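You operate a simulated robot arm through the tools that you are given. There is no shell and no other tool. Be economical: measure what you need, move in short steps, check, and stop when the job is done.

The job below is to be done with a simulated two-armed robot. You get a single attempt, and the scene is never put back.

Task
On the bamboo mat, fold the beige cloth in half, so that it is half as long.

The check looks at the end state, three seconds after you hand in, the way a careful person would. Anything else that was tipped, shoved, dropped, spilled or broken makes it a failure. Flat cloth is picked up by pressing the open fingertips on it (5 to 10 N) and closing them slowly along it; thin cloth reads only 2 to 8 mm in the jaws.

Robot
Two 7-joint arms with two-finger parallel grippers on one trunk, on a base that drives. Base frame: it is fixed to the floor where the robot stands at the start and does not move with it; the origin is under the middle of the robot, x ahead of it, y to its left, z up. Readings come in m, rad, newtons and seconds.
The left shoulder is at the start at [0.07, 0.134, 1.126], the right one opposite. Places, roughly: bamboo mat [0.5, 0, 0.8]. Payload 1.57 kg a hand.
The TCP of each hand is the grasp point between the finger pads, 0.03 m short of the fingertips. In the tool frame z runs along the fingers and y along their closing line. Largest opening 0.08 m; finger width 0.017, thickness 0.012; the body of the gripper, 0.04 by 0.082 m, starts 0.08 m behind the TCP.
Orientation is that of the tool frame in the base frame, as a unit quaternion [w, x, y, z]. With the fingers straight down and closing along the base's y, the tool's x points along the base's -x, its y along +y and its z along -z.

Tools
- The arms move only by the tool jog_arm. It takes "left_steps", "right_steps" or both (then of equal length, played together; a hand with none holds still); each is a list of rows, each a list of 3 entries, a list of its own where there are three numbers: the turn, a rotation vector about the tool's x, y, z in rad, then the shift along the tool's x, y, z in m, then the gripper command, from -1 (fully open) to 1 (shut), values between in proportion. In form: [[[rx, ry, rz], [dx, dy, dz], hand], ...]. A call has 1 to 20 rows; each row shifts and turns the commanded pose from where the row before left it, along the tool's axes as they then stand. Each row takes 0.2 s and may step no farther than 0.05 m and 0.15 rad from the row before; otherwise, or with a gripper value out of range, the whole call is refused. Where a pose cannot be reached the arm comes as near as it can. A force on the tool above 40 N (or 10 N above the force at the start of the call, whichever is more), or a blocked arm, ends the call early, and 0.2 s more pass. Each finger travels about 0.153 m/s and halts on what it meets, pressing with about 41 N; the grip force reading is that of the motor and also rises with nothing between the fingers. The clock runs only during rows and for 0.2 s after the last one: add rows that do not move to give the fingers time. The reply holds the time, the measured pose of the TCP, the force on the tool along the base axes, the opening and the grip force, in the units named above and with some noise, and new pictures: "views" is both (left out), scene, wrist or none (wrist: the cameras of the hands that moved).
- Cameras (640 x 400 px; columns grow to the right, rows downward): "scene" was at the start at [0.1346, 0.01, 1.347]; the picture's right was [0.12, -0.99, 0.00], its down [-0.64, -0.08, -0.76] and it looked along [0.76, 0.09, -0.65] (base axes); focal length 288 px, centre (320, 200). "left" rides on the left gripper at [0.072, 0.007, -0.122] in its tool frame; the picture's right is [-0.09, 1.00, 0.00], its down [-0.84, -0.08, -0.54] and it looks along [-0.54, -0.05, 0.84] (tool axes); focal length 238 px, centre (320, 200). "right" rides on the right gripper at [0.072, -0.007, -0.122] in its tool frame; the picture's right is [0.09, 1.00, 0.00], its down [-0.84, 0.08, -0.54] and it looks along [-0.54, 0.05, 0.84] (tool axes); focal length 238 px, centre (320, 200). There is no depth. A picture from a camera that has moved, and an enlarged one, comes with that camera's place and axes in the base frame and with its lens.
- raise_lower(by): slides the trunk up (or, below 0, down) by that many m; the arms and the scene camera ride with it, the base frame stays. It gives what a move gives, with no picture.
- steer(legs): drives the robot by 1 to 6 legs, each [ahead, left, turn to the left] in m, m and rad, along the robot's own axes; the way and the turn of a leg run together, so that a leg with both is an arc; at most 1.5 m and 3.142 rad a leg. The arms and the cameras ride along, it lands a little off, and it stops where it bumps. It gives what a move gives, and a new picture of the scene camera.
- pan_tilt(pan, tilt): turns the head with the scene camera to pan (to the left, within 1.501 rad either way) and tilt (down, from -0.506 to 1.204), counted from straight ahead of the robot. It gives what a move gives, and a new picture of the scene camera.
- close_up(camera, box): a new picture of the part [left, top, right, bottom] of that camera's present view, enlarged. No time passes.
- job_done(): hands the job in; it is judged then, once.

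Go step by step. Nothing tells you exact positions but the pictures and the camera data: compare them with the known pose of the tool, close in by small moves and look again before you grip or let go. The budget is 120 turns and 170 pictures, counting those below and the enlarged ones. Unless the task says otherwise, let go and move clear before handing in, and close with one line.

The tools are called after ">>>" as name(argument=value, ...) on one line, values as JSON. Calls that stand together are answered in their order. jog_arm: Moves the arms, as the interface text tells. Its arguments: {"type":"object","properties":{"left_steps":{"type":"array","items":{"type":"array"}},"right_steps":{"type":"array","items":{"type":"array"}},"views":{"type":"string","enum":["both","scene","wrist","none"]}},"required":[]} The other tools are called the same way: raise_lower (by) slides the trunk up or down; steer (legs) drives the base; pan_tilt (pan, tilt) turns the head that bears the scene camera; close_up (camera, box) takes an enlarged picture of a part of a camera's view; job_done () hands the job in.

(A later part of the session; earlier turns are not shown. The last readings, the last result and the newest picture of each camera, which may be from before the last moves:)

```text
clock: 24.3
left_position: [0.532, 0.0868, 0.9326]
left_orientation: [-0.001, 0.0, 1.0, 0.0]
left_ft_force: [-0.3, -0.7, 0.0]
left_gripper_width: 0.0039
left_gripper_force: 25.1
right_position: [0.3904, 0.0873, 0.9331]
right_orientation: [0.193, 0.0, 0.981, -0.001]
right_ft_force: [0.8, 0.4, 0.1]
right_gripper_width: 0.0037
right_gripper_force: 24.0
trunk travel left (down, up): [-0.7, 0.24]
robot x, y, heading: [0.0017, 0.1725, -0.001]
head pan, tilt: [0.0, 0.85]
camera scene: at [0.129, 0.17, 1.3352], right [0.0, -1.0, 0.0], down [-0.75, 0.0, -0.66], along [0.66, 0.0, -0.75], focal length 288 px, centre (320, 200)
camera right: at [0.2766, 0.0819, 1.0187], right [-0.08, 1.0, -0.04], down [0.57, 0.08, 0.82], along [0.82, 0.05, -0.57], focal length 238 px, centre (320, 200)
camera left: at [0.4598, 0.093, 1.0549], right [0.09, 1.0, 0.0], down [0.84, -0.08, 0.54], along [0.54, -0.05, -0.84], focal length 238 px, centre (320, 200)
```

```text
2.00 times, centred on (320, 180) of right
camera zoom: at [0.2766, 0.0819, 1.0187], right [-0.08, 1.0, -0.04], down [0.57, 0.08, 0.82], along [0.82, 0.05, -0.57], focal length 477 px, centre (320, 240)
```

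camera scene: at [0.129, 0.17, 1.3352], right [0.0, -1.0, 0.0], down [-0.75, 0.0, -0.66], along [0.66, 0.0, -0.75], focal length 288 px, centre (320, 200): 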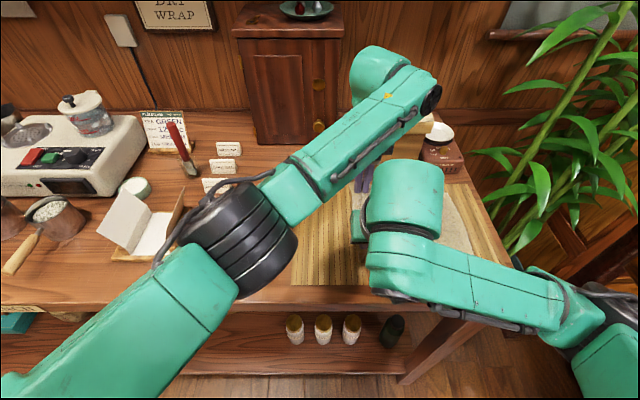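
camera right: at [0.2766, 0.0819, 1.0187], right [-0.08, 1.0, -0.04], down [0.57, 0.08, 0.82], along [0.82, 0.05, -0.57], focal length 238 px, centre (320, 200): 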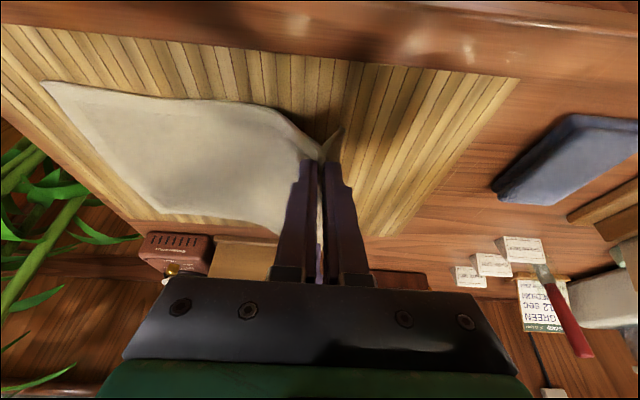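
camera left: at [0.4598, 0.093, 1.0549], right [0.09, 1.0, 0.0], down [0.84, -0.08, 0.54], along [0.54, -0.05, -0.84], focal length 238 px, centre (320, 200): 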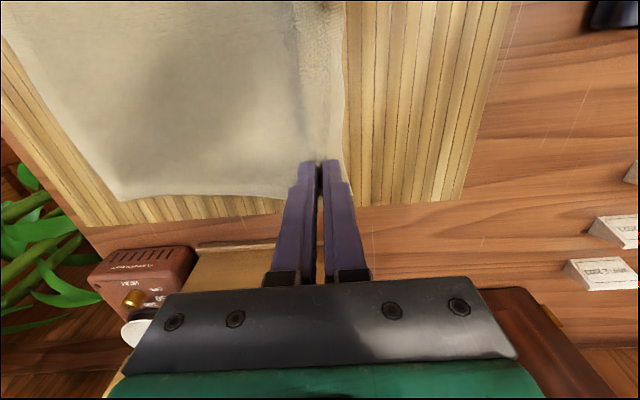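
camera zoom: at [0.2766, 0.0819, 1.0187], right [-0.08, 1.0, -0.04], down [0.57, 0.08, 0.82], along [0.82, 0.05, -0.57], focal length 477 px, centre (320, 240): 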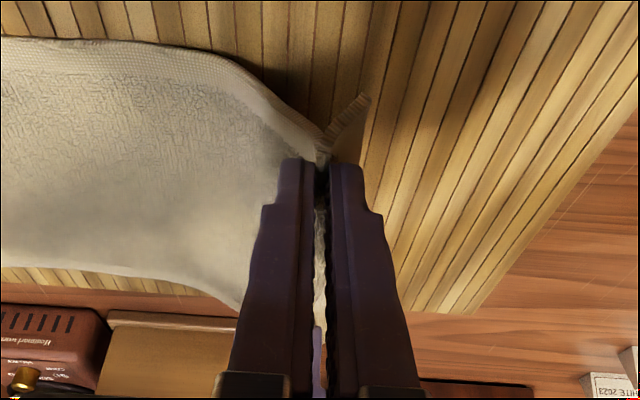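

Both hands hold the cloth firmly. I continue the arc with the arms, then strafe the base right across the fold line.

>>> jog_arm(left_steps=[[[0, 0, 0], [0, -0.008, -0.01], 1], [[0, 0, 0], [0, -0.01, -0.01], 1], [[0, 0, 0], [0, -0.01, -0.01], 1], [[0, 0, 0], [0, 0, 0], 1]], right_steps=[[[0, 0, 0], [-0.0038, -0.008, -0.00925], 1], [[0, 0, 0], [-0.0038, -0.01, -0.00925], 1], [[0, 0, 0], [-0.0038, -0.01, -0.00925], 1], [[0, 0, 0], [0, 0, 0], 1]], views="none")

>>> steer(legs=[[0, -0.115, 0]])

>>> close_up(camera="right", box=[0, 0, 640, 400])

>>> close_up(camera="left", box=[0, 0, 640, 400])

```text
clock: 25.3
left_position: [0.5304, 0.0728, 0.9577]
left_orientation: [0.001, 0.0, 1.0, 0.0]
left_ft_force: [0.0, -0.5, 0.1]
left_gripper_width: 0.0037
left_gripper_force: 25.0
left hand out of reach, approached as far as the arm can: row 2, 3
right_position: [0.3914, 0.0755, 0.9482]
right_orientation: [0.194, 0.0, 0.981, 0.0]
right_ft_force: [0.3, 0.3, -0.1]
right_gripper_width: 0.0034
right_gripper_force: 24.3
right hand out of reach, approached as far as the arm can: row 2, 3
trunk travel left (down, up): [-0.7, 0.24]
robot x, y, heading: [0.0011, 0.1706, 0.001]
head pan, tilt: [0.0, 0.85]
```

```text
clock: 26.5
left_position: [0.5323, -0.0395, 0.9573]
left_orientation: [0.001, -0.001, 1.0, -0.002]
left_ft_force: [-0.8, -0.7, -0.4]
left_gripper_width: 0.0036
left_gripper_force: 24.6
right_position: [0.3921, -0.0369, 0.9473]
right_orientation: [0.193, 0.0, 0.981, -0.001]
right_ft_force: [0.5, 0.5, -0.3]
right_gripper_width: 0.0038
right_gripper_force: 24.6
trunk travel left (down, up): [-0.7, 0.24]
robot x, y, heading: [-0.0003, 0.0546, -0.001]
head pan, tilt: [0.0, 0.85]
camera scene: at [0.1289, 0.0567, 1.3352], right [0.0, -1.0, 0.0], down [-0.75, 0.0, -0.66], along [0.66, 0.0, -0.75], focal length 288 px, centre (320, 200)
```

scene: 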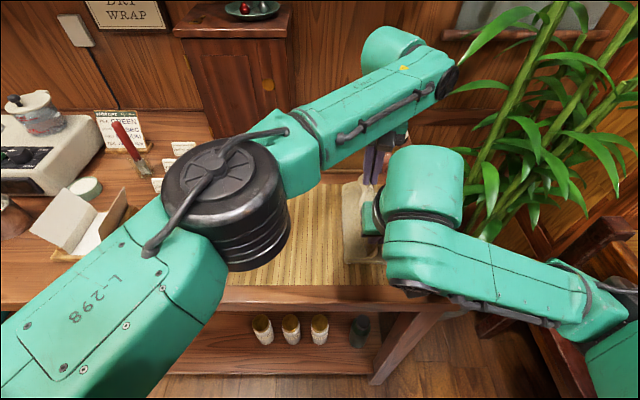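

```text
1.00 times, centred on (320, 200) of right
camera zoom: at [0.2779, -0.0441, 1.0338], right [-0.09, 1.0, -0.04], down [0.57, 0.08, 0.82], along [0.82, 0.05, -0.57], focal length 238 px, centre (320, 200)
```

zoom: 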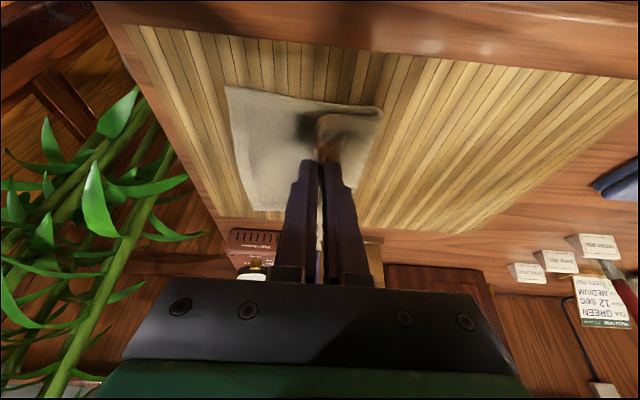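

```text
1.00 times, centred on (320, 200) of left
camera zoom: at [0.4587, -0.0336, 1.0797], right [0.09, 1.0, 0.0], down [0.84, -0.07, 0.54], along [0.54, -0.05, -0.84], focal length 238 px, centre (320, 200)
```

zoom: 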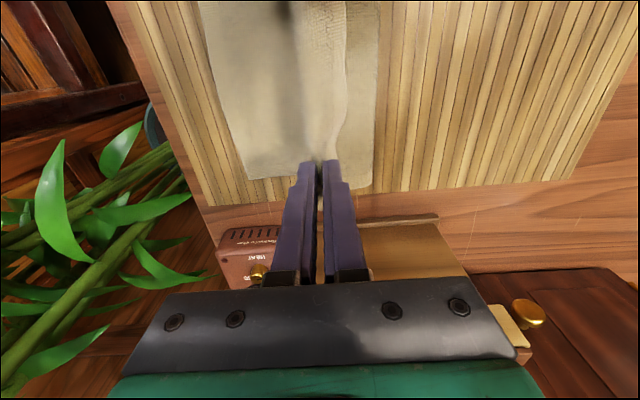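

The fold is forming well, with the left edge already past the middle. I lower a bit, then strafe about 5.5 cm more so that the gripped edge comes over the right edge (y≈-0.12 near, -0.13 far).

>>> jog_arm(left_steps=[[[0, 0, 0], [0, 0, 0.01], 1], [[0, 0, 0], [0, 0, 0.01], 1], [[0, 0, 0], [0, 0, 0.01], 1], [[0, 0, 0], [0, 0, 0], 1]], right_steps=[[[0, 0, 0], [0.0025, 0, 0.0062], 1], [[0, 0, 0], [0.0025, 0, 0.0062], 1], [[0, 0, 0], [0.0025, 0, 0.0062], 1], [[0, 0, 0], [0, 0, 0], 1]], views="none")

>>> steer(legs=[[0, -0.055, 0]])

>>> close_up(camera="right", box=[0, 0, 640, 400])

>>> close_up(camera="left", box=[0, 0, 640, 400])

```text
clock: 27.5
left_position: [0.5323, -0.0403, 0.9268]
left_orientation: [0.0, -0.001, 1.0, -0.001]
left_ft_force: [-0.8, -0.7, -1.0]
left_gripper_width: 0.004
left_gripper_force: 24.9
right_position: [0.3911, -0.0375, 0.9288]
right_orientation: [0.194, -0.001, 0.981, 0.0]
right_ft_force: [-0.2, -0.3, -0.2]
right_gripper_width: 0.0038
right_gripper_force: 24.2
trunk travel left (down, up): [-0.7, 0.24]
robot x, y, heading: [0.0018, 0.0561, -0.001]
head pan, tilt: [0.0, 0.85]
```

```text
clock: 28.4
left_position: [0.5338, -0.0916, 0.9278]
left_orientation: [0.0, -0.001, 1.0, -0.001]
left_ft_force: [0.6, 0.3, -0.1]
left_gripper_width: 0.0038
left_gripper_force: 25.6
right_position: [0.3913, -0.0895, 0.9275]
right_orientation: [0.193, -0.001, 0.981, -0.001]
right_ft_force: [0.2, 0.1, -0.2]
right_gripper_width: 0.0037
right_gripper_force: 24.7
trunk travel left (down, up): [-0.7, 0.24]
robot x, y, heading: [0.0004, 0.0026, 0.001]
head pan, tilt: [0.0, 0.85]
camera scene: at [0.1289, 0.0044, 1.3352], right [0.0, -1.0, 0.0], down [-0.75, 0.0, -0.66], along [0.66, 0.0, -0.75], focal length 288 px, centre (320, 200)
```

scene: 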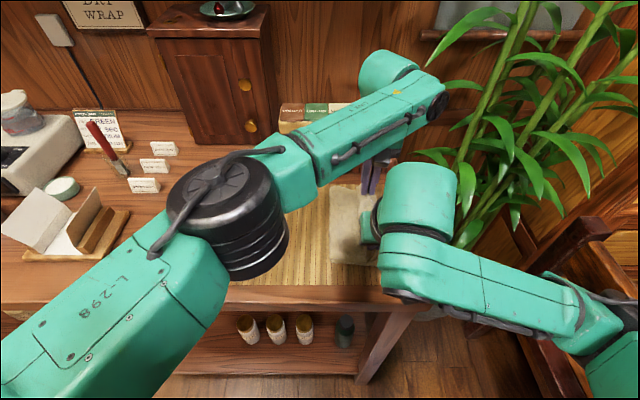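

```text
1.00 times, centred on (320, 200) of right
camera zoom: at [0.2781, -0.0969, 1.0141], right [-0.09, 1.0, -0.04], down [0.57, 0.08, 0.82], along [0.82, 0.05, -0.57], focal length 238 px, centre (320, 200)
```

zoom: 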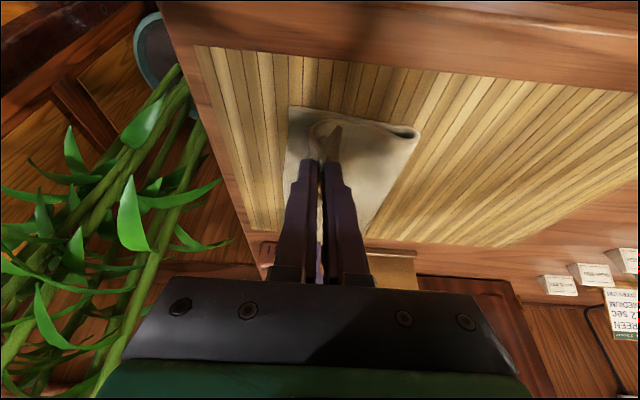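

```text
1.00 times, centred on (320, 200) of left
camera zoom: at [0.4597, -0.0856, 1.0496], right [0.09, 1.0, 0.0], down [0.84, -0.07, 0.54], along [0.54, -0.05, -0.84], focal length 238 px, centre (320, 200)
```

zoom: 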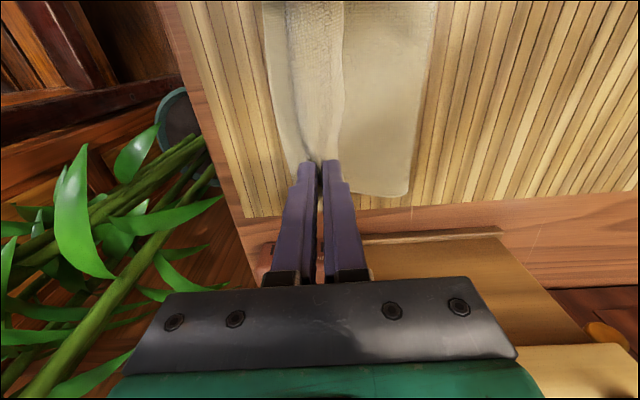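

Hands are over the target with the flap hanging on the outer side. I lower about 3 cm and look closely before letting go.

>>> jog_arm(left_steps=[[[0, 0, 0], [0, -0.003, 0.01], 1], [[0, 0, 0], [0, -0.003, 0.01], 1], [[0, 0, 0], [0, -0.002, 0.01], 1], [[0, 0, 0], [0, 0, 0], 1]], right_steps=[[[0, 0, 0], [0.0038, 0, 0.00925], 1], [[0, 0, 0], [0.0038, 0, 0.00925], 1], [[0, 0, 0], [0.0038, 0, 0.00925], 1], [[0, 0, 0], [0, 0, 0], 1]], views="none")

>>> close_up(camera="right", box=[220, 60, 460, 210])

>>> close_up(camera="left", box=[200, 0, 480, 220])

```text
clock: 29.4
left_position: [0.5311, -0.0949, 0.896]
left_orientation: [0.001, -0.001, 1.0, -0.001]
left_ft_force: [-0.3, -0.6, 1.0]
left_gripper_width: 0.0038
left_gripper_force: 24.4
left hand out of reach, approached as far as the arm can: row 3
right_position: [0.3911, -0.091, 0.8976]
right_orientation: [0.193, 0.0, 0.981, -0.001]
right_ft_force: [-0.1, 0.8, 1.2]
right_gripper_width: 0.0035
right_gripper_force: 24.7
trunk travel left (down, up): [-0.7, 0.24]
robot x, y, heading: [-0.0035, 0.0036, -0.001]
head pan, tilt: [0.0, 0.85]
```

```text
2.67 times, centred on (340, 135) of right
camera zoom: at [0.2782, -0.0974, 0.9842], right [-0.09, 1.0, -0.04], down [0.57, 0.08, 0.82], along [0.82, 0.05, -0.57], focal length 636 px, centre (267, 373)
```

zoom: 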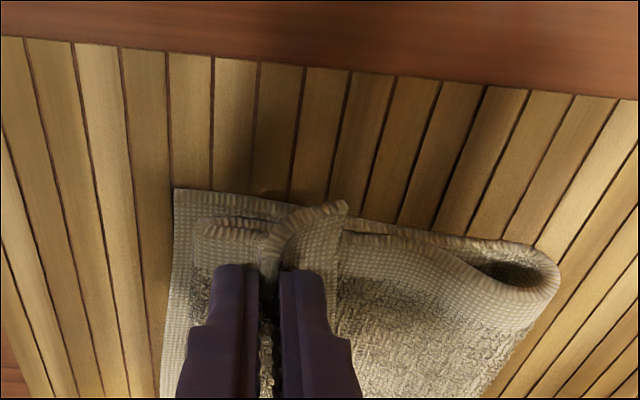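

```text
1.82 times, centred on (340, 110) of left
camera zoom: at [0.4595, -0.0882, 1.0185], right [0.09, 1.0, 0.0], down [0.84, -0.07, 0.54], along [0.54, -0.05, -0.84], focal length 433 px, centre (284, 364)
```

zoom: 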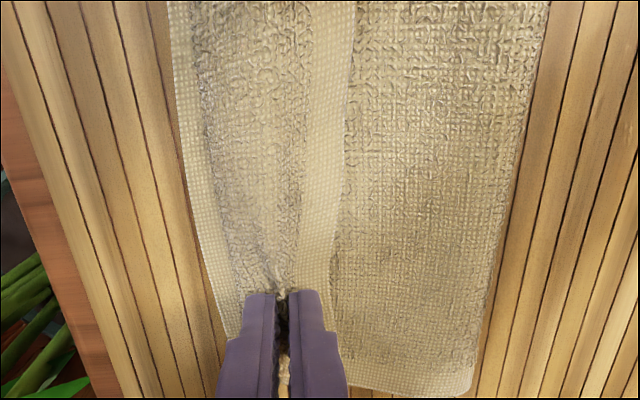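

Since the tools kept pointing down, the 3 cm flap beyond the pinch sits on the inner side. I release gently here, rise, and look at how the edge settles before tidying it up.

>>> jog_arm(left_steps=[[[0, 0, 0], [0, 0, 0.003], 1], [[0, 0, 0], [0, 0, 0], 0.8], [[0, 0, 0], [0, 0, 0], 0.6], [[0, 0, 0], [0, 0, 0], 0.5], [[0, 0, 0], [0, 0, -0.01], 0.5], [[0, 0, 0], [0, 0, -0.02], 0.5], [[0, 0, 0], [0, 0, -0.03], 0.5], [[0, 0, 0], [0, 0, -0.03], 0.5], [[0, 0, 0], [0, 0, 0], 0.5]], right_steps=[[[0, 0, 0], [0.0011, 0, 0.0028], 1], [[0, 0, 0], [0, 0, 0], 0.8], [[0, 0, 0], [0, 0, 0], 0.6], [[0, 0, 0], [0, 0, 0], 0.5], [[0, 0, 0], [-0.0038, 0, -0.00925], 0.5], [[0, 0, 0], [-0.0076, 0, -0.0185], 0.5], [[0, 0, 0], [-0.0114, 0, -0.02775], 0.5], [[0, 0, 0], [-0.0114, 0, -0.02775], 0.5], [[0, 0, 0], [0, 0, 0], 0.5]], views="both")

```text
clock: 31.4
left_position: [0.5288, -0.0925, 0.983]
left_orientation: [0.001, -0.002, 1.0, -0.001]
left_ft_force: [-0.1, 0.3, -0.3]
left_gripper_width: 0.02
left_gripper_force: 0.0
right_position: [0.3919, -0.081, 0.9861]
right_orientation: [0.193, 0.0, 0.981, -0.001]
right_ft_force: [0.4, 0.4, -0.2]
right_gripper_width: 0.02
right_gripper_force: 0.0
right hand out of reach, approached as far as the arm can: row 7
trunk travel left (down, up): [-0.7, 0.24]
robot x, y, heading: [0.0016, -0.0015, 0.001]
head pan, tilt: [0.0, 0.85]
camera scene: at [0.1293, 0.002, 1.3352], right [0.0, -1.0, 0.0], down [-0.75, 0.0, -0.66], along [0.66, 0.0, -0.75], focal length 288 px, centre (320, 200)
camera right: at [0.2785, -0.0875, 1.0721], right [-0.09, 1.0, -0.04], down [0.57, 0.08, 0.82], along [0.82, 0.05, -0.57], focal length 238 px, centre (320, 200)
camera left: at [0.4574, -0.0863, 1.1054], right [0.09, 1.0, 0.0], down [0.84, -0.07, 0.54], along [0.54, -0.05, -0.84], focal length 238 px, centre (320, 200)
```

scene: 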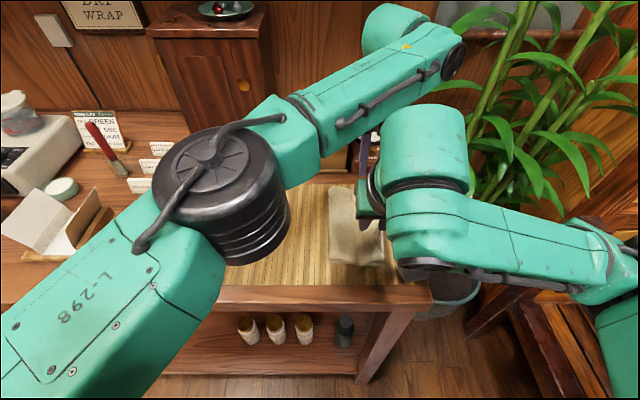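
right: 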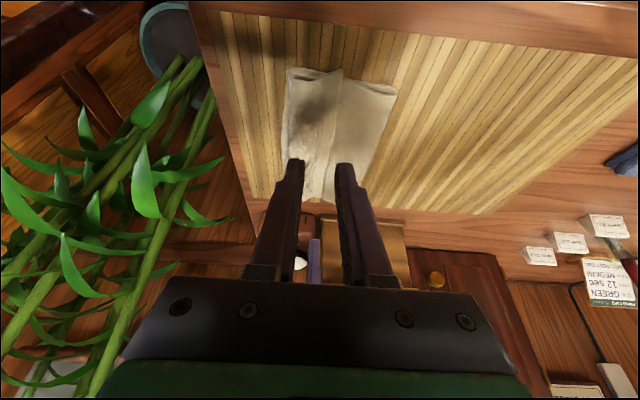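
left: 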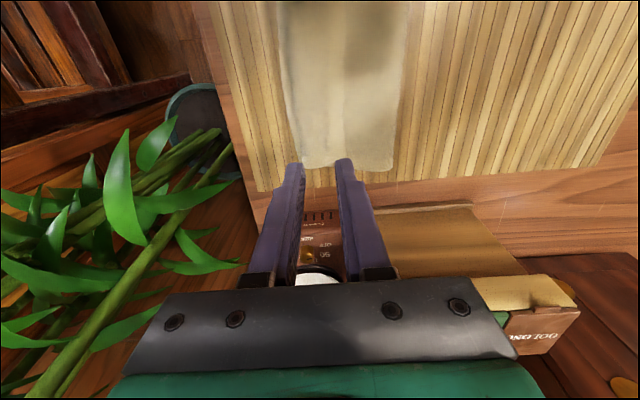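

>>> close_up(camera="right", box=[260, 50, 420, 150])

>>> close_up(camera="left", box=[240, 0, 480, 200])

```text
4.00 times, centred on (340, 100) of right
camera zoom: at [0.2785, -0.0875, 1.0721], right [-0.09, 1.0, -0.04], down [0.57, 0.08, 0.82], along [0.82, 0.05, -0.57], focal length 953 px, centre (240, 600)
```

zoom: 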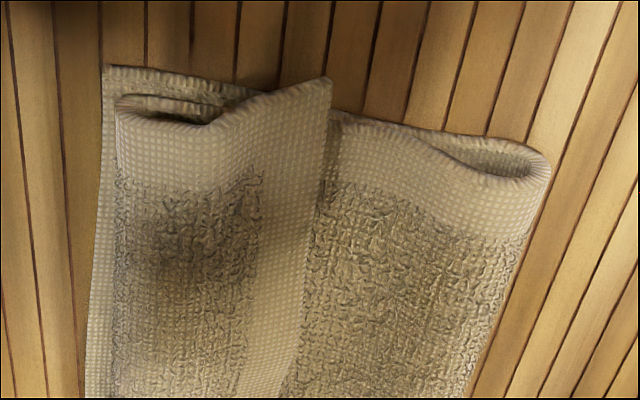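

```text
2.00 times, centred on (360, 100) of left
camera zoom: at [0.4574, -0.0863, 1.1054], right [0.09, 1.0, 0.0], down [0.84, -0.07, 0.54], along [0.54, -0.05, -0.84], focal length 477 px, centre (240, 400)
```

zoom: 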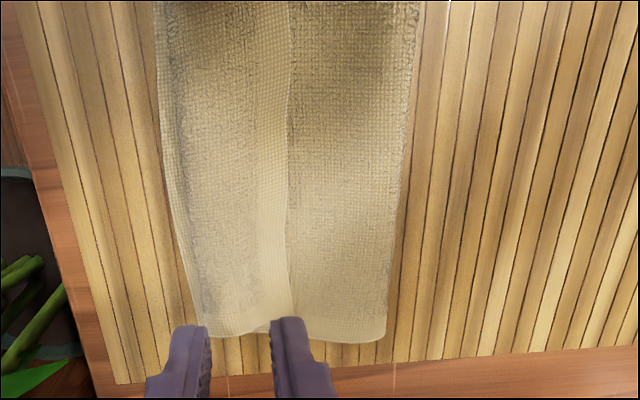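

The hem flap (about 5 cm) folded back on top, and the top layer is about 4 cm longer than the bottom. Plan: move the right hand away, use the left jaws as a tilted two-pronged fork to flip the flap outward, then pull the top layer's end back flush. First clear the right hand.

>>> jog_arm(right_steps=[[[0, 0, 0], [0, -0.03, 0], 0.5], [[0, 0, 0], [0, -0.03, 0], 0.5], [[0, 0, 0], [0, -0.03, 0], 0.5], [[0, 0, 0], [0, -0.03, 0], 0.5], [[0, 0.13, 0], [0, -0.02, 0], 0.5], [[0, 0.13, 0], [0, -0.02, 0], 0.5], [[0, 0.13, 0], [0, 0, 0], 0.5], [[0, 0, 0], [0, -0.02, -0.04], 0.5], [[0, 0, 0], [0, 0, -0.04], 0.5], [[0, 0, 0], [0, 0, 0], 0.5]], views="scene")

```text
clock: 33.6
left_position: [0.5304, -0.0927, 0.9827]
left_orientation: [0.001, -0.001, 1.0, -0.001]
left_ft_force: [0.3, 0.6, 0.3]
left_gripper_width: 0.0201
left_gripper_force: 0.1
right_position: [0.4124, -0.2543, 1.0651]
right_orientation: [-0.002, 0.0, 1.0, 0.0]
right_ft_force: [-0.7, -0.6, -0.5]
right_gripper_width: 0.0204
right_gripper_force: 0.0
right hand out of reach, approached as far as the arm can: row 1, 2, 3, 4
trunk travel left (down, up): [-0.7, 0.24]
robot x, y, heading: [-0.0025, 0.0038, 0.005]
head pan, tilt: [0.0, 0.85]
camera scene: at [0.1296, 0.0021, 1.3351], right [0.0, -1.0, 0.0], down [-0.75, 0.0, -0.66], along [0.66, 0.0, -0.75], focal length 288 px, centre (320, 200)
```

scene: 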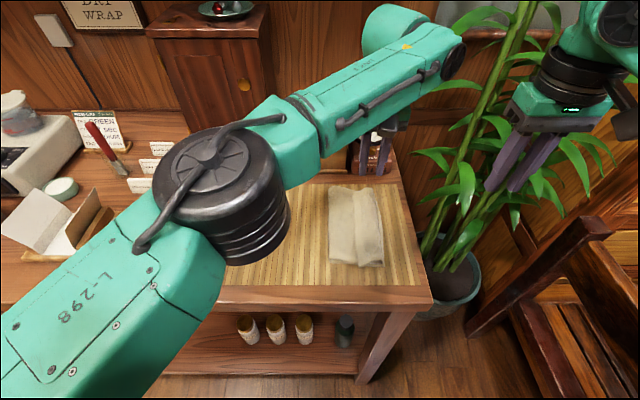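

Now the left hand: move to the inner side of the flap, high, and yaw 90° so the jaws open along x.

>>> jog_arm(left_steps=[[[0, 0, 0], [0.02, 0.03, -0.01], 0], [[0, 0, 0], [0.02, 0.03, -0.01], -0.5], [[0, 0, 0], [0.015, 0.02, 0], -1], [[0, 0, -0.15], [0, 0, 0], -1], [[0, 0, -0.15], [0, 0, 0], -1], [[0, 0, -0.15], [0, 0, 0], -1], [[0, 0, -0.15], [0, 0, 0], -1], [[0, 0, -0.15], [0, 0, 0], -1], [[0, 0, -0.15], [0, 0, 0], -1], [[0, 0, -0.15], [0, 0, 0], -1], [[0, 0, -0.15], [0, 0, 0], -1], [[0, 0, -0.15], [0, 0, 0], -1], [[0, 0, -0.15], [0, 0, 0], -1], [[0, 0, -0.07], [0, 0, 0], -1], [[0, 0, 0], [0, 0, 0], -1]], views="both")

```text
clock: 36.8
left_position: [0.4777, -0.0142, 1.0035]
left_orientation: [0.001, 0.708, -0.706, 0.0]
left_ft_force: [0.6, 0.5, 0.1]
left_gripper_width: 0.0804
left_gripper_force: 0.1
right_position: [0.4124, -0.2533, 1.0652]
right_orientation: [0.0, 0.0, 1.0, -0.001]
right_ft_force: [0.6, 0.4, 0.7]
right_gripper_width: 0.02
right_gripper_force: 0.1
trunk travel left (down, up): [-0.7, 0.24]
robot x, y, heading: [-0.0009, 0.0026, 0.004]
head pan, tilt: [0.0, 0.85]
camera scene: at [0.129, 0.0025, 1.3352], right [0.0, -1.0, 0.0], down [-0.75, 0.0, -0.66], along [0.66, 0.0, -0.75], focal length 288 px, centre (320, 200)
camera left: at [0.4703, -0.0855, 1.1258], right [-1.0, 0.09, 0.0], down [0.07, 0.84, 0.54], along [0.05, 0.54, -0.84], focal length 238 px, centre (320, 200)
```

scene: 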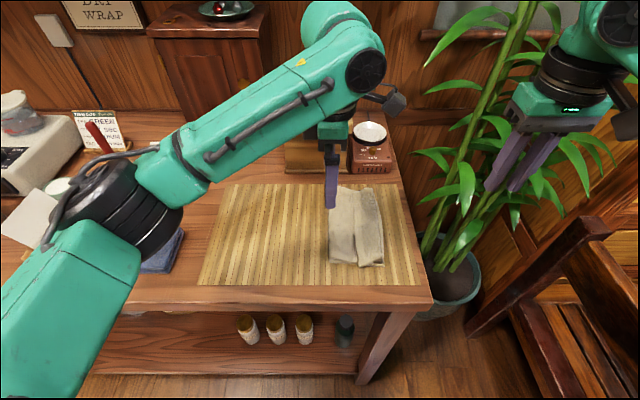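
left: 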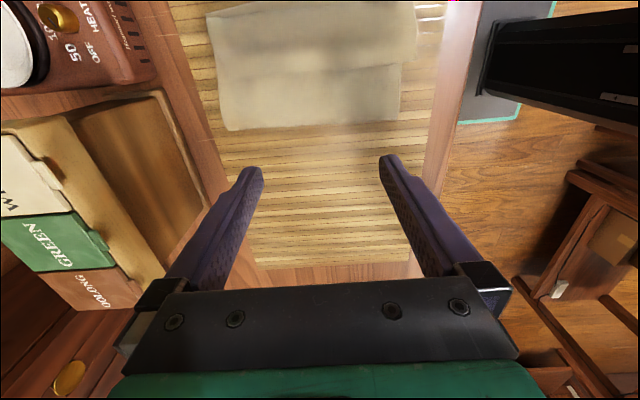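

The jaws now open along x. I'll pinch the flap near its hem in the middle of its length, with the tool leaning slightly, so I can flip it outward. Tilting and coming down to about 2 cm above.

>>> jog_arm(left_steps=[[[0, 0.117, 0], [0, 0, 0], -0.5], [[0, 0.117, 0], [0, 0, 0], 0], [[0, 0.116, 0], [0, 0, 0], 0.25], [[0, 0, 0], [0.005, 0, 0.0258], 0.25], [[0, 0, 0], [0.005, 0, 0.0258], 0.25], [[0, 0, 0], [0.005, 0, 0.0258], 0.25], [[0, 0, 0], [0.005, 0, 0.0258], 0.25], [[0, 0, 0], [0, 0, 0], 0.25]], views="both")

```text
clock: 38.6
left_position: [0.475, -0.0681, 0.9107]
left_orientation: [0.124, 0.697, -0.696, 0.123]
left_ft_force: [0.1, -0.8, -0.3]
left_gripper_width: 0.0298
left_gripper_force: 0.0
right_position: [0.4133, -0.2534, 1.0649]
right_orientation: [0.001, 0.0, 1.0, -0.002]
right_ft_force: [0.0, 0.0, -0.3]
right_gripper_width: 0.0203
right_gripper_force: 0.1
trunk travel left (down, up): [-0.7, 0.24]
robot x, y, heading: [0.0012, 0.0028, -0.001]
head pan, tilt: [0.0, 0.85]
camera scene: at [0.1289, 0.003, 1.3352], right [0.0, -1.0, 0.0], down [-0.75, 0.0, -0.66], along [0.66, 0.0, -0.75], focal length 288 px, centre (320, 200)
camera left: at [0.4691, -0.0944, 1.0515], right [-1.0, 0.09, -0.03], down [0.08, 0.97, 0.22], along [0.05, 0.22, -0.97], focal length 238 px, centre (320, 200)
```

scene: 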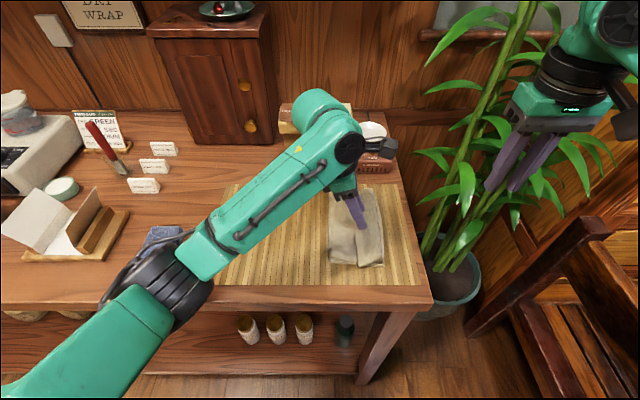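
left: 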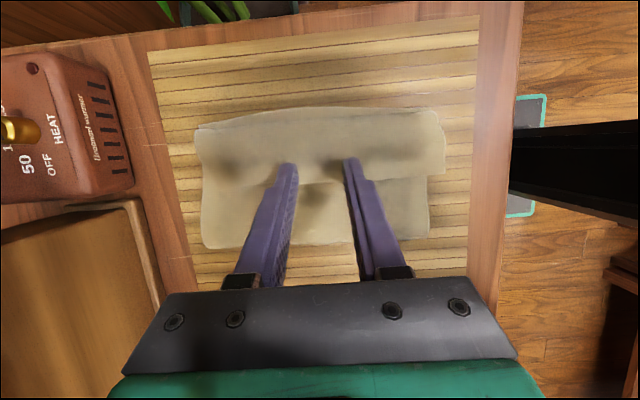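

Tips line up about 1 cm inside the hem. Coming down to contact.

>>> jog_arm(left_steps=[[[0, 0, 0], [-0.0017, 0, 0.0047], 0.25], [[0, 0, 0], [-0.0017, 0, 0.0047], 0.25], [[0, 0, 0], [-0.0007, 0, 0.0019], 0.25], [[0, 0, 0], [-0.0007, 0, 0.0019], 0.25], [[0, 0, 0], [0, 0, 0], 0.25]], views="none")

```text
clock: 39.8
left_position: [0.476, -0.0685, 0.8982]
left_orientation: [0.123, 0.697, -0.696, 0.123]
left_ft_force: [0.1, 0.1, 0.9]
left_gripper_width: 0.0299
left_gripper_force: 0.0
right_position: [0.4134, -0.2533, 1.0656]
right_orientation: [0.0, 0.0, 1.0, 0.0]
right_ft_force: [-0.2, -0.5, 0.6]
right_gripper_width: 0.0199
right_gripper_force: 0.0
trunk travel left (down, up): [-0.7, 0.24]
robot x, y, heading: [0.0004, 0.0018, 0.002]
head pan, tilt: [0.0, 0.85]
```

>>> jog_arm(left_steps=[[[0, 0, 0], [-0.0007, 0, 0.0019], 0.25], [[0, 0, 0], [-0.0007, 0, 0.0019], 0.25], [[0, 0, 0], [0, 0, 0], 0.25]], views="wrist")

```text
clock: 40.6
left_position: [0.4771, -0.0673, 0.8959]
left_orientation: [0.123, 0.697, -0.696, 0.124]
left_ft_force: [-0.7, 0.0, 0.1]
left_gripper_width: 0.0302
left_gripper_force: 0.0
right_position: [0.4123, -0.253, 1.0657]
right_orientation: [0.001, 0.0, 1.0, 0.002]
right_ft_force: [-0.6, -0.6, -0.3]
right_gripper_width: 0.0201
right_gripper_force: 0.0
trunk travel left (down, up): [-0.7, 0.24]
robot x, y, heading: [0.0045, 0.0038, 0.001]
head pan, tilt: [0.0, 0.85]
camera left: at [0.47, -0.0936, 1.0346], right [-1.0, 0.09, -0.03], down [0.08, 0.97, 0.22], along [0.05, 0.22, -0.97], focal length 238 px, centre (320, 200)
```

left: 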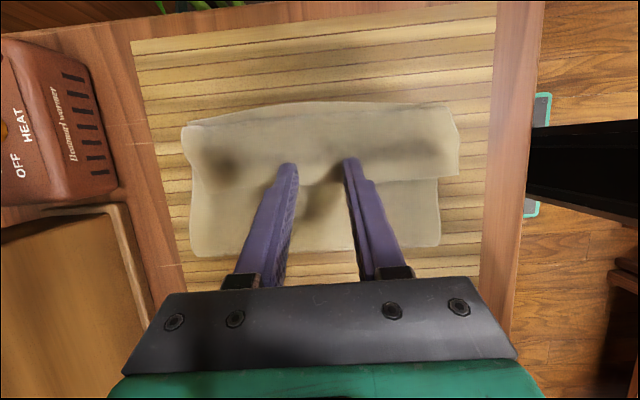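

>>> jog_arm(left_steps=[[[0, 0, 0], [-0.0007, 0, 0.0019], 0.25], [[0, 0, 0], [-0.0007, 0, 0.0019], 0.25], [[0, 0, 0], [-0.0004, 0, 0.001], 0.25], [[0, 0, 0], [0, 0, 0], 0.25]], views="none")

```text
clock: 41.6
left_position: [0.477, -0.0682, 0.8903]
left_orientation: [0.124, 0.697, -0.696, 0.124]
left_ft_force: [0.1, -0.9, 3.7]
left_gripper_width: 0.0299
left_gripper_force: 0.0
right_position: [0.4123, -0.2529, 1.064]
right_orientation: [0.0, -0.001, 1.0, 0.0]
right_ft_force: [0.0, 0.4, 0.7]
right_gripper_width: 0.0201
right_gripper_force: 0.1
trunk travel left (down, up): [-0.7, 0.24]
robot x, y, heading: [0.0022, 0.0011, -0.001]
head pan, tilt: [0.0, 0.85]
```

Light contact at about 4 N. I close slowly to gather just the top layer.

>>> jog_arm(left_steps=[[[0, 0, 0], [-0.0002, 0, 0.0006], 0.33], [[0, 0, 0], [0, 0, 0], 0.41], [[0, 0, 0], [0, 0, 0], 0.49], [[0, 0, 0], [0, 0, 0], 0.57], [[0, 0, 0], [0, 0, 0], 0.65], [[0, 0, 0], [0, 0, 0], 0.73], [[0, 0, 0], [0, 0, 0], 0.81], [[0, 0, 0], [0, 0, 0], 0.89], [[0, 0, 0], [0, 0, 0], 1], [[0, 0, 0], [0, 0, 0], 1], [[0, 0, 0], [0, 0, 0], 1]], views="none")

>>> jog_arm(left_steps=[[[0, 0, 0], [0.0034, 0, -0.0094], 1], [[0, 0, 0], [0.0034, 0, -0.0094], 1], [[0, 0, 0], [0, 0, 0], 1]], views="both")

```text
clock: 44.0
left_position: [0.4766, -0.0686, 0.8901]
left_orientation: [0.122, 0.697, -0.695, 0.124]
left_ft_force: [-0.2, -1.1, 3.8]
left_gripper_width: 0.0053
left_gripper_force: 25.5
right_position: [0.4115, -0.2533, 1.0656]
right_orientation: [0.0, 0.0, 1.0, -0.001]
right_ft_force: [0.1, 0.6, 0.9]
right_gripper_width: 0.0199
right_gripper_force: 0.0
trunk travel left (down, up): [-0.7, 0.24]
robot x, y, heading: [0.0039, 0.0023, 0.001]
head pan, tilt: [0.0, 0.85]
```

```text
clock: 44.8
left_position: [0.4767, -0.0673, 0.909]
left_orientation: [0.123, 0.698, -0.695, 0.124]
left_ft_force: [-0.7, 0.1, 0.1]
left_gripper_width: 0.0057
left_gripper_force: 25.8
right_position: [0.4128, -0.2526, 1.0645]
right_orientation: [-0.001, -0.001, 1.0, 0.001]
right_ft_force: [-0.7, 0.2, -0.9]
right_gripper_width: 0.02
right_gripper_force: 0.0
trunk travel left (down, up): [-0.7, 0.24]
robot x, y, heading: [0.0001, 0.0022, 0.001]
head pan, tilt: [0.0, 0.85]
camera scene: at [0.1292, 0.0025, 1.3352], right [0.0, -1.0, 0.0], down [-0.75, 0.0, -0.66], along [0.66, 0.0, -0.75], focal length 288 px, centre (320, 200)
camera left: at [0.4706, -0.0935, 1.0489], right [-1.0, 0.08, -0.03], down [0.08, 0.97, 0.22], along [0.05, 0.22, -0.97], focal length 238 px, centre (320, 200)
```

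scene: 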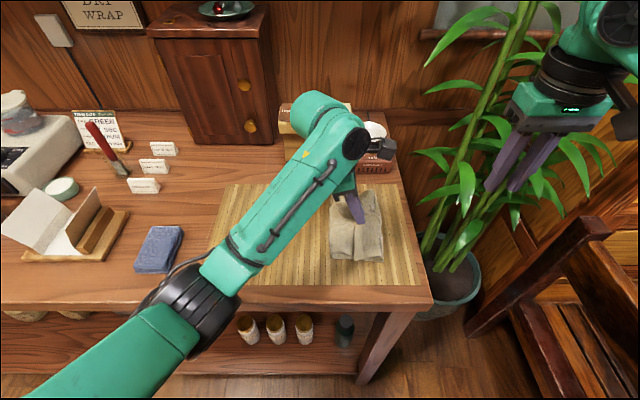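
left: 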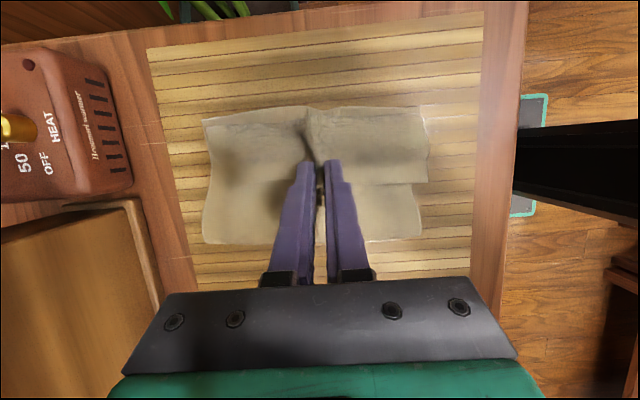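

>>> close_up(camera="left", box=[200, 90, 440, 250])

>>> close_up(camera="scene", box=[300, 170, 420, 280])

```text
2.50 times, centred on (320, 170) of left
camera zoom: at [0.4706, -0.0935, 1.0489], right [-1.0, 0.08, -0.03], down [0.08, 0.97, 0.22], along [0.05, 0.22, -0.97], focal length 596 px, centre (320, 275)
```

zoom: 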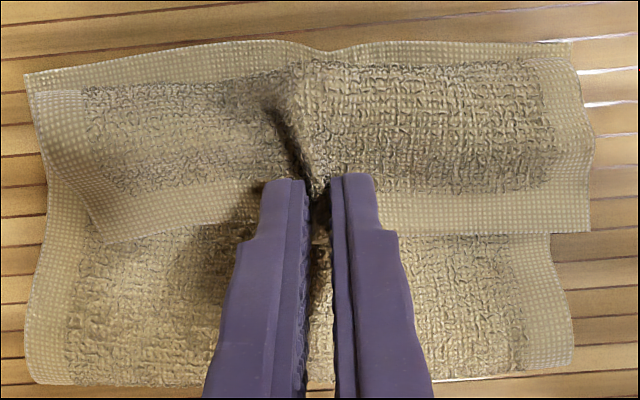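

```text
3.64 times, centred on (360, 225) of scene
camera zoom: at [0.1292, 0.0025, 1.3352], right [0.0, -1.0, 0.0], down [-0.75, 0.0, -0.66], along [0.66, 0.0, -0.75], focal length 1049 px, centre (174, 109)
```

zoom: 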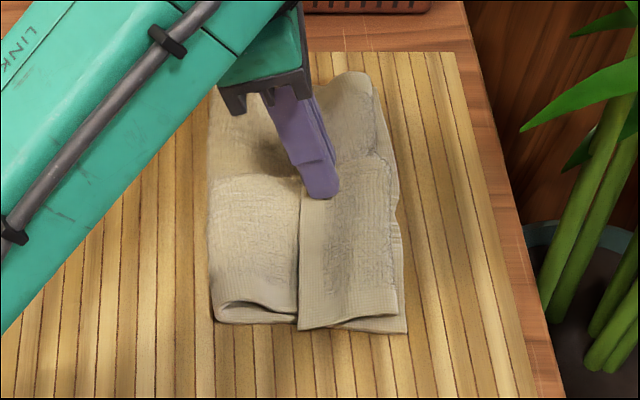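

The flap alone is gripped and lifting. Now I swing it up and outward to the right over its crease, straightening the tool.

>>> jog_arm(left_steps=[[[0, -0.09, 0], [0.0136, 0, -0.0119], 1], [[0, -0.085, 0], [0.0214, 0, -0.0063], 1], [[0, -0.085, 0], [0.0249, 0, 0.0022], 1], [[0, -0.09, 0], [0.025, 0, 0], 1], [[0, 0, 0], [0, 0, 0], 1]], views="both")

```text
clock: 46.0
left_position: [0.4772, -0.1445, 0.9431]
left_orientation: [0.0, 0.708, -0.706, 0.0]
left_ft_force: [-0.4, 0.1, -0.3]
left_gripper_width: 0.0056
left_gripper_force: 25.4
right_position: [0.4125, -0.2512, 1.064]
right_orientation: [-0.001, -0.002, 1.0, -0.001]
right_ft_force: [0.4, 0.4, 0.8]
right_gripper_width: 0.0199
right_gripper_force: 0.2
trunk travel left (down, up): [-0.7, 0.24]
robot x, y, heading: [0.0018, -0.0016, 0.002]
head pan, tilt: [0.0, 0.85]
camera scene: at [0.1292, 0.0033, 1.3352], right [0.0, -1.0, 0.0], down [-0.75, 0.0, -0.66], along [0.66, 0.0, -0.75], focal length 288 px, centre (320, 200)
camera left: at [0.4705, -0.2169, 1.0646], right [-1.0, 0.09, 0.0], down [0.07, 0.84, 0.54], along [0.05, 0.54, -0.84], focal length 238 px, centre (320, 200)
```

scene: 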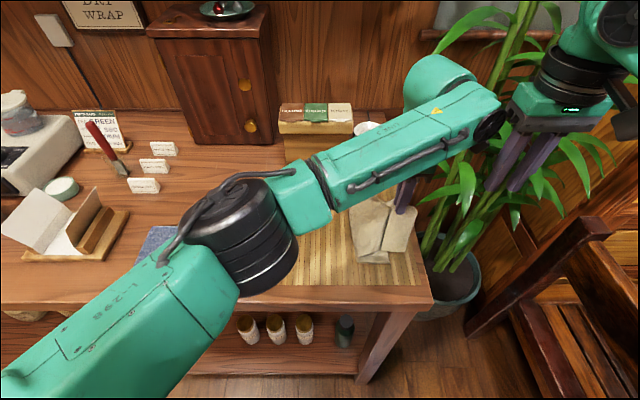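
left: 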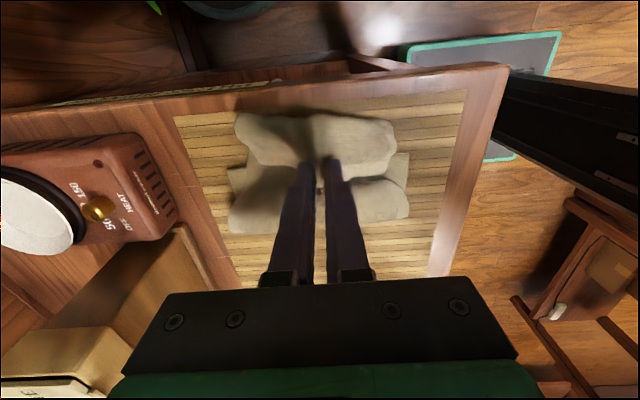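

>>> close_up(camera="left", box=[200, 90, 440, 250])

>>> close_up(camera="scene", box=[320, 160, 480, 280])

```text
2.50 times, centred on (320, 170) of left
camera zoom: at [0.4705, -0.2169, 1.0646], right [-1.0, 0.09, 0.0], down [0.07, 0.84, 0.54], along [0.05, 0.54, -0.84], focal length 596 px, centre (320, 275)
```

zoom: 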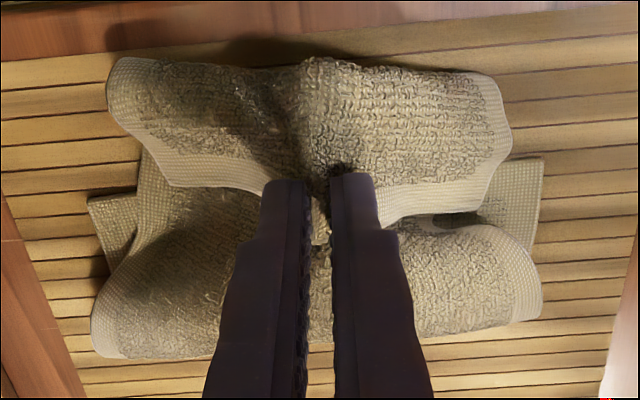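

```text
3.33 times, centred on (400, 220) of scene
camera zoom: at [0.1292, 0.0033, 1.3352], right [0.0, -1.0, 0.0], down [-0.75, 0.0, -0.66], along [0.66, 0.0, -0.75], focal length 962 px, centre (53, 133)
```

zoom: 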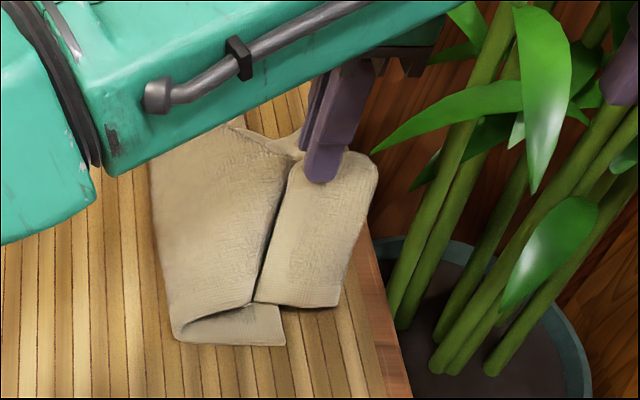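

The hem stays on the inner side of the pinch, so this method keeps folding it back. Better plan: open the cloth flat again, then pinch it along its centre line with both hands, lift so both halves hang, and lay it down doubled. First I carry the hem back to the left.

>>> jog_arm(left_steps=[[[0, 0, 0], [-0.02, 0, -0.02], 1], [[0, 0, 0], [-0.03, 0, -0.02], 1], [[0, 0, 0], [-0.03, 0, -0.02], 1], [[0, 0, 0], [-0.03, 0, -0.01], 1], [[0, 0, 0], [-0.03, 0, 0], 1], [[0, 0, 0], [-0.03, 0, 0.01], 1], [[0, 0, 0], [-0.03, 0, 0.02], 1], [[0, 0, 0], [-0.03, 0, 0.03], 1], [[0, 0, 0], [-0.025, 0, 0.03], 1], [[0, 0, 0], [-0.015, 0, 0.02], 1], [[0, 0, 0], [0, 0, 0], 1]], views="both")

```text
clock: 48.4
left_position: [0.4752, 0.1253, 0.9011]
left_orientation: [0.0, 0.708, -0.706, 0.001]
left_ft_force: [0.7, -1.3, 0.8]
left_gripper_width: 0.0054
left_gripper_force: 26.1
right_position: [0.4125, -0.2535, 1.0656]
right_orientation: [0.0, 0.0, 1.0, 0.0]
right_ft_force: [-0.1, 0.9, 0.1]
right_gripper_width: 0.0201
right_gripper_force: 0.0
trunk travel left (down, up): [-0.7, 0.24]
robot x, y, heading: [0.0012, 0.0022, 0.005]
head pan, tilt: [0.0, 0.85]
camera scene: at [0.1287, 0.002, 1.3353], right [0.0, -1.0, 0.0], down [-0.75, 0.0, -0.66], along [0.66, 0.0, -0.75], focal length 288 px, centre (320, 200)
camera left: at [0.4685, 0.0532, 1.0229], right [-1.0, 0.09, 0.0], down [0.07, 0.84, 0.54], along [0.05, 0.54, -0.84], focal length 238 px, centre (320, 200)
```

scene: 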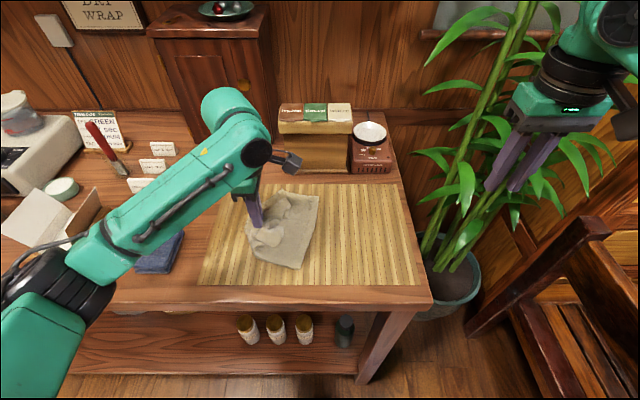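
left: 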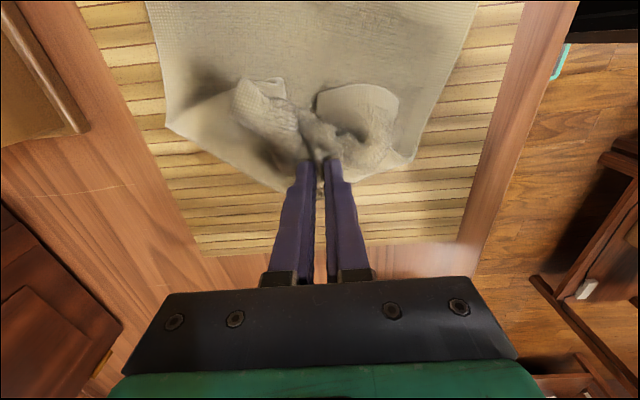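

>>> close_up(camera="left", box=[120, 0, 500, 240])

>>> close_up(camera="scene", box=[200, 170, 360, 290])

```text
1.67 times, centred on (310, 120) of left
camera zoom: at [0.4685, 0.0532, 1.0229], right [-1.0, 0.09, 0.0], down [0.07, 0.84, 0.54], along [0.05, 0.54, -0.84], focal length 397 px, centre (337, 333)
```

zoom: 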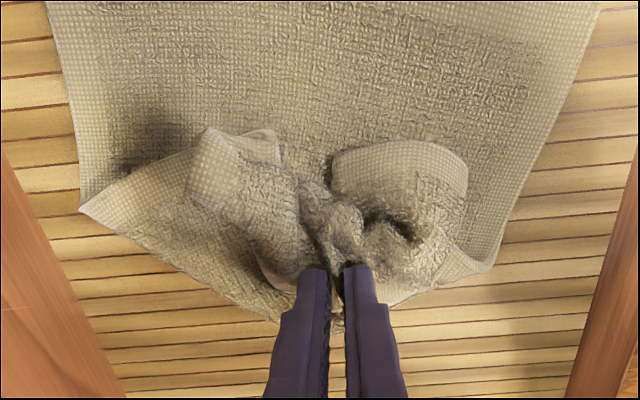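

```text
3.33 times, centred on (280, 230) of scene
camera zoom: at [0.1287, 0.002, 1.3353], right [0.0, -1.0, 0.0], down [-0.75, 0.0, -0.66], along [0.66, 0.0, -0.75], focal length 962 px, centre (453, 100)
```

zoom: 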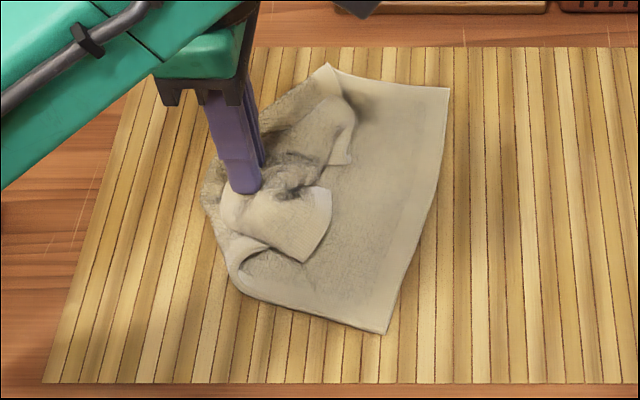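

The pinch dragged the cloth and left the hem corners folded in. I lift the cloth so it hangs free from the pinch, then I'll lay it out flat again from right to left.

>>> jog_arm(left_steps=[[[0, 0, 0], [0.01, 0, -0.03], 1], [[0, 0, 0], [0.015, 0, -0.03], 1], [[0, 0, 0], [0.02, 0, -0.03], 1], [[0, 0, 0], [0.025, 0, -0.03], 1], [[0, 0, 0], [0.025, 0, -0.03], 1], [[0, 0, 0], [0.025, 0, -0.03], 1], [[0, 0, 0], [0.025, 0, -0.03], 1], [[0, 0, 0], [0.025, 0, -0.02], 1], [[0, 0, 0], [0.025, 0, -0.01], 1], [[0, 0, 0], [0, 0, 0], 1], [[0, 0, 0], [0, 0, 0], 1]], views="scene")

```text
clock: 50.8
left_position: [0.4772, -0.0702, 1.1431]
left_orientation: [-0.001, 0.707, -0.707, 0.001]
left_ft_force: [0.0, -0.3, -0.6]
left_gripper_width: 0.0053
left_gripper_force: 25.4
right_position: [0.4127, -0.2523, 1.0659]
right_orientation: [0.0, -0.001, 1.0, 0.0]
right_ft_force: [0.1, -0.2, -0.2]
right_gripper_width: 0.0201
right_gripper_force: 0.1
trunk travel left (down, up): [-0.7, 0.24]
robot x, y, heading: [-0.0046, 0.0005, -0.0]
head pan, tilt: [0.0, 0.85]
camera scene: at [0.1291, 0.0026, 1.3352], right [0.0, -1.0, 0.0], down [-0.75, 0.0, -0.66], along [0.66, 0.0, -0.75], focal length 288 px, centre (320, 200)
```

scene: 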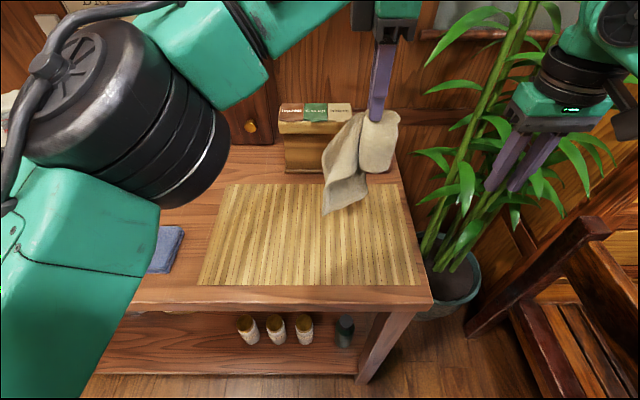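

>>> close_up(camera="scene", box=[300, 80, 430, 230])

>>> close_up(camera="right", box=[0, 0, 640, 400])

```text
2.67 times, centred on (365, 155) of scene
camera zoom: at [0.1291, 0.0026, 1.3352], right [0.0, -1.0, 0.0], down [-0.75, 0.0, -0.66], along [0.66, 0.0, -0.75], focal length 770 px, centre (200, 320)
```

zoom: 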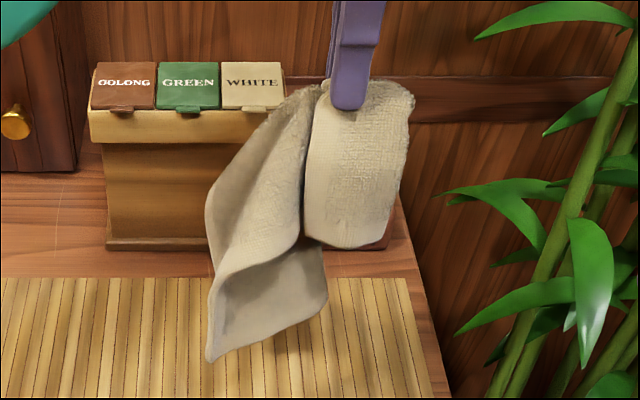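

```text
1.00 times, centred on (320, 200) of right
camera zoom: at [0.3401, -0.2599, 1.1876], right [-0.09, 1.0, 0.0], down [0.84, 0.08, 0.54], along [0.54, 0.05, -0.84], focal length 238 px, centre (320, 200)
```

zoom: 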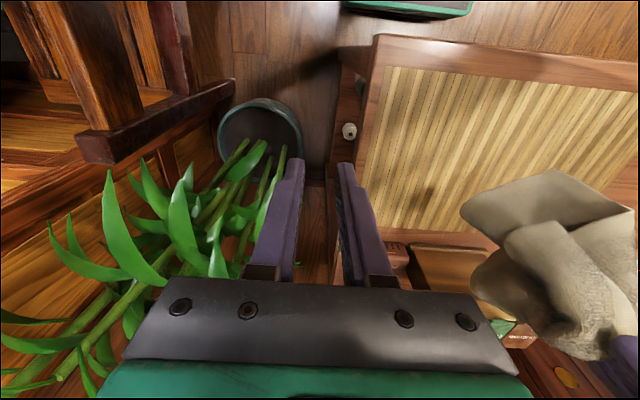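

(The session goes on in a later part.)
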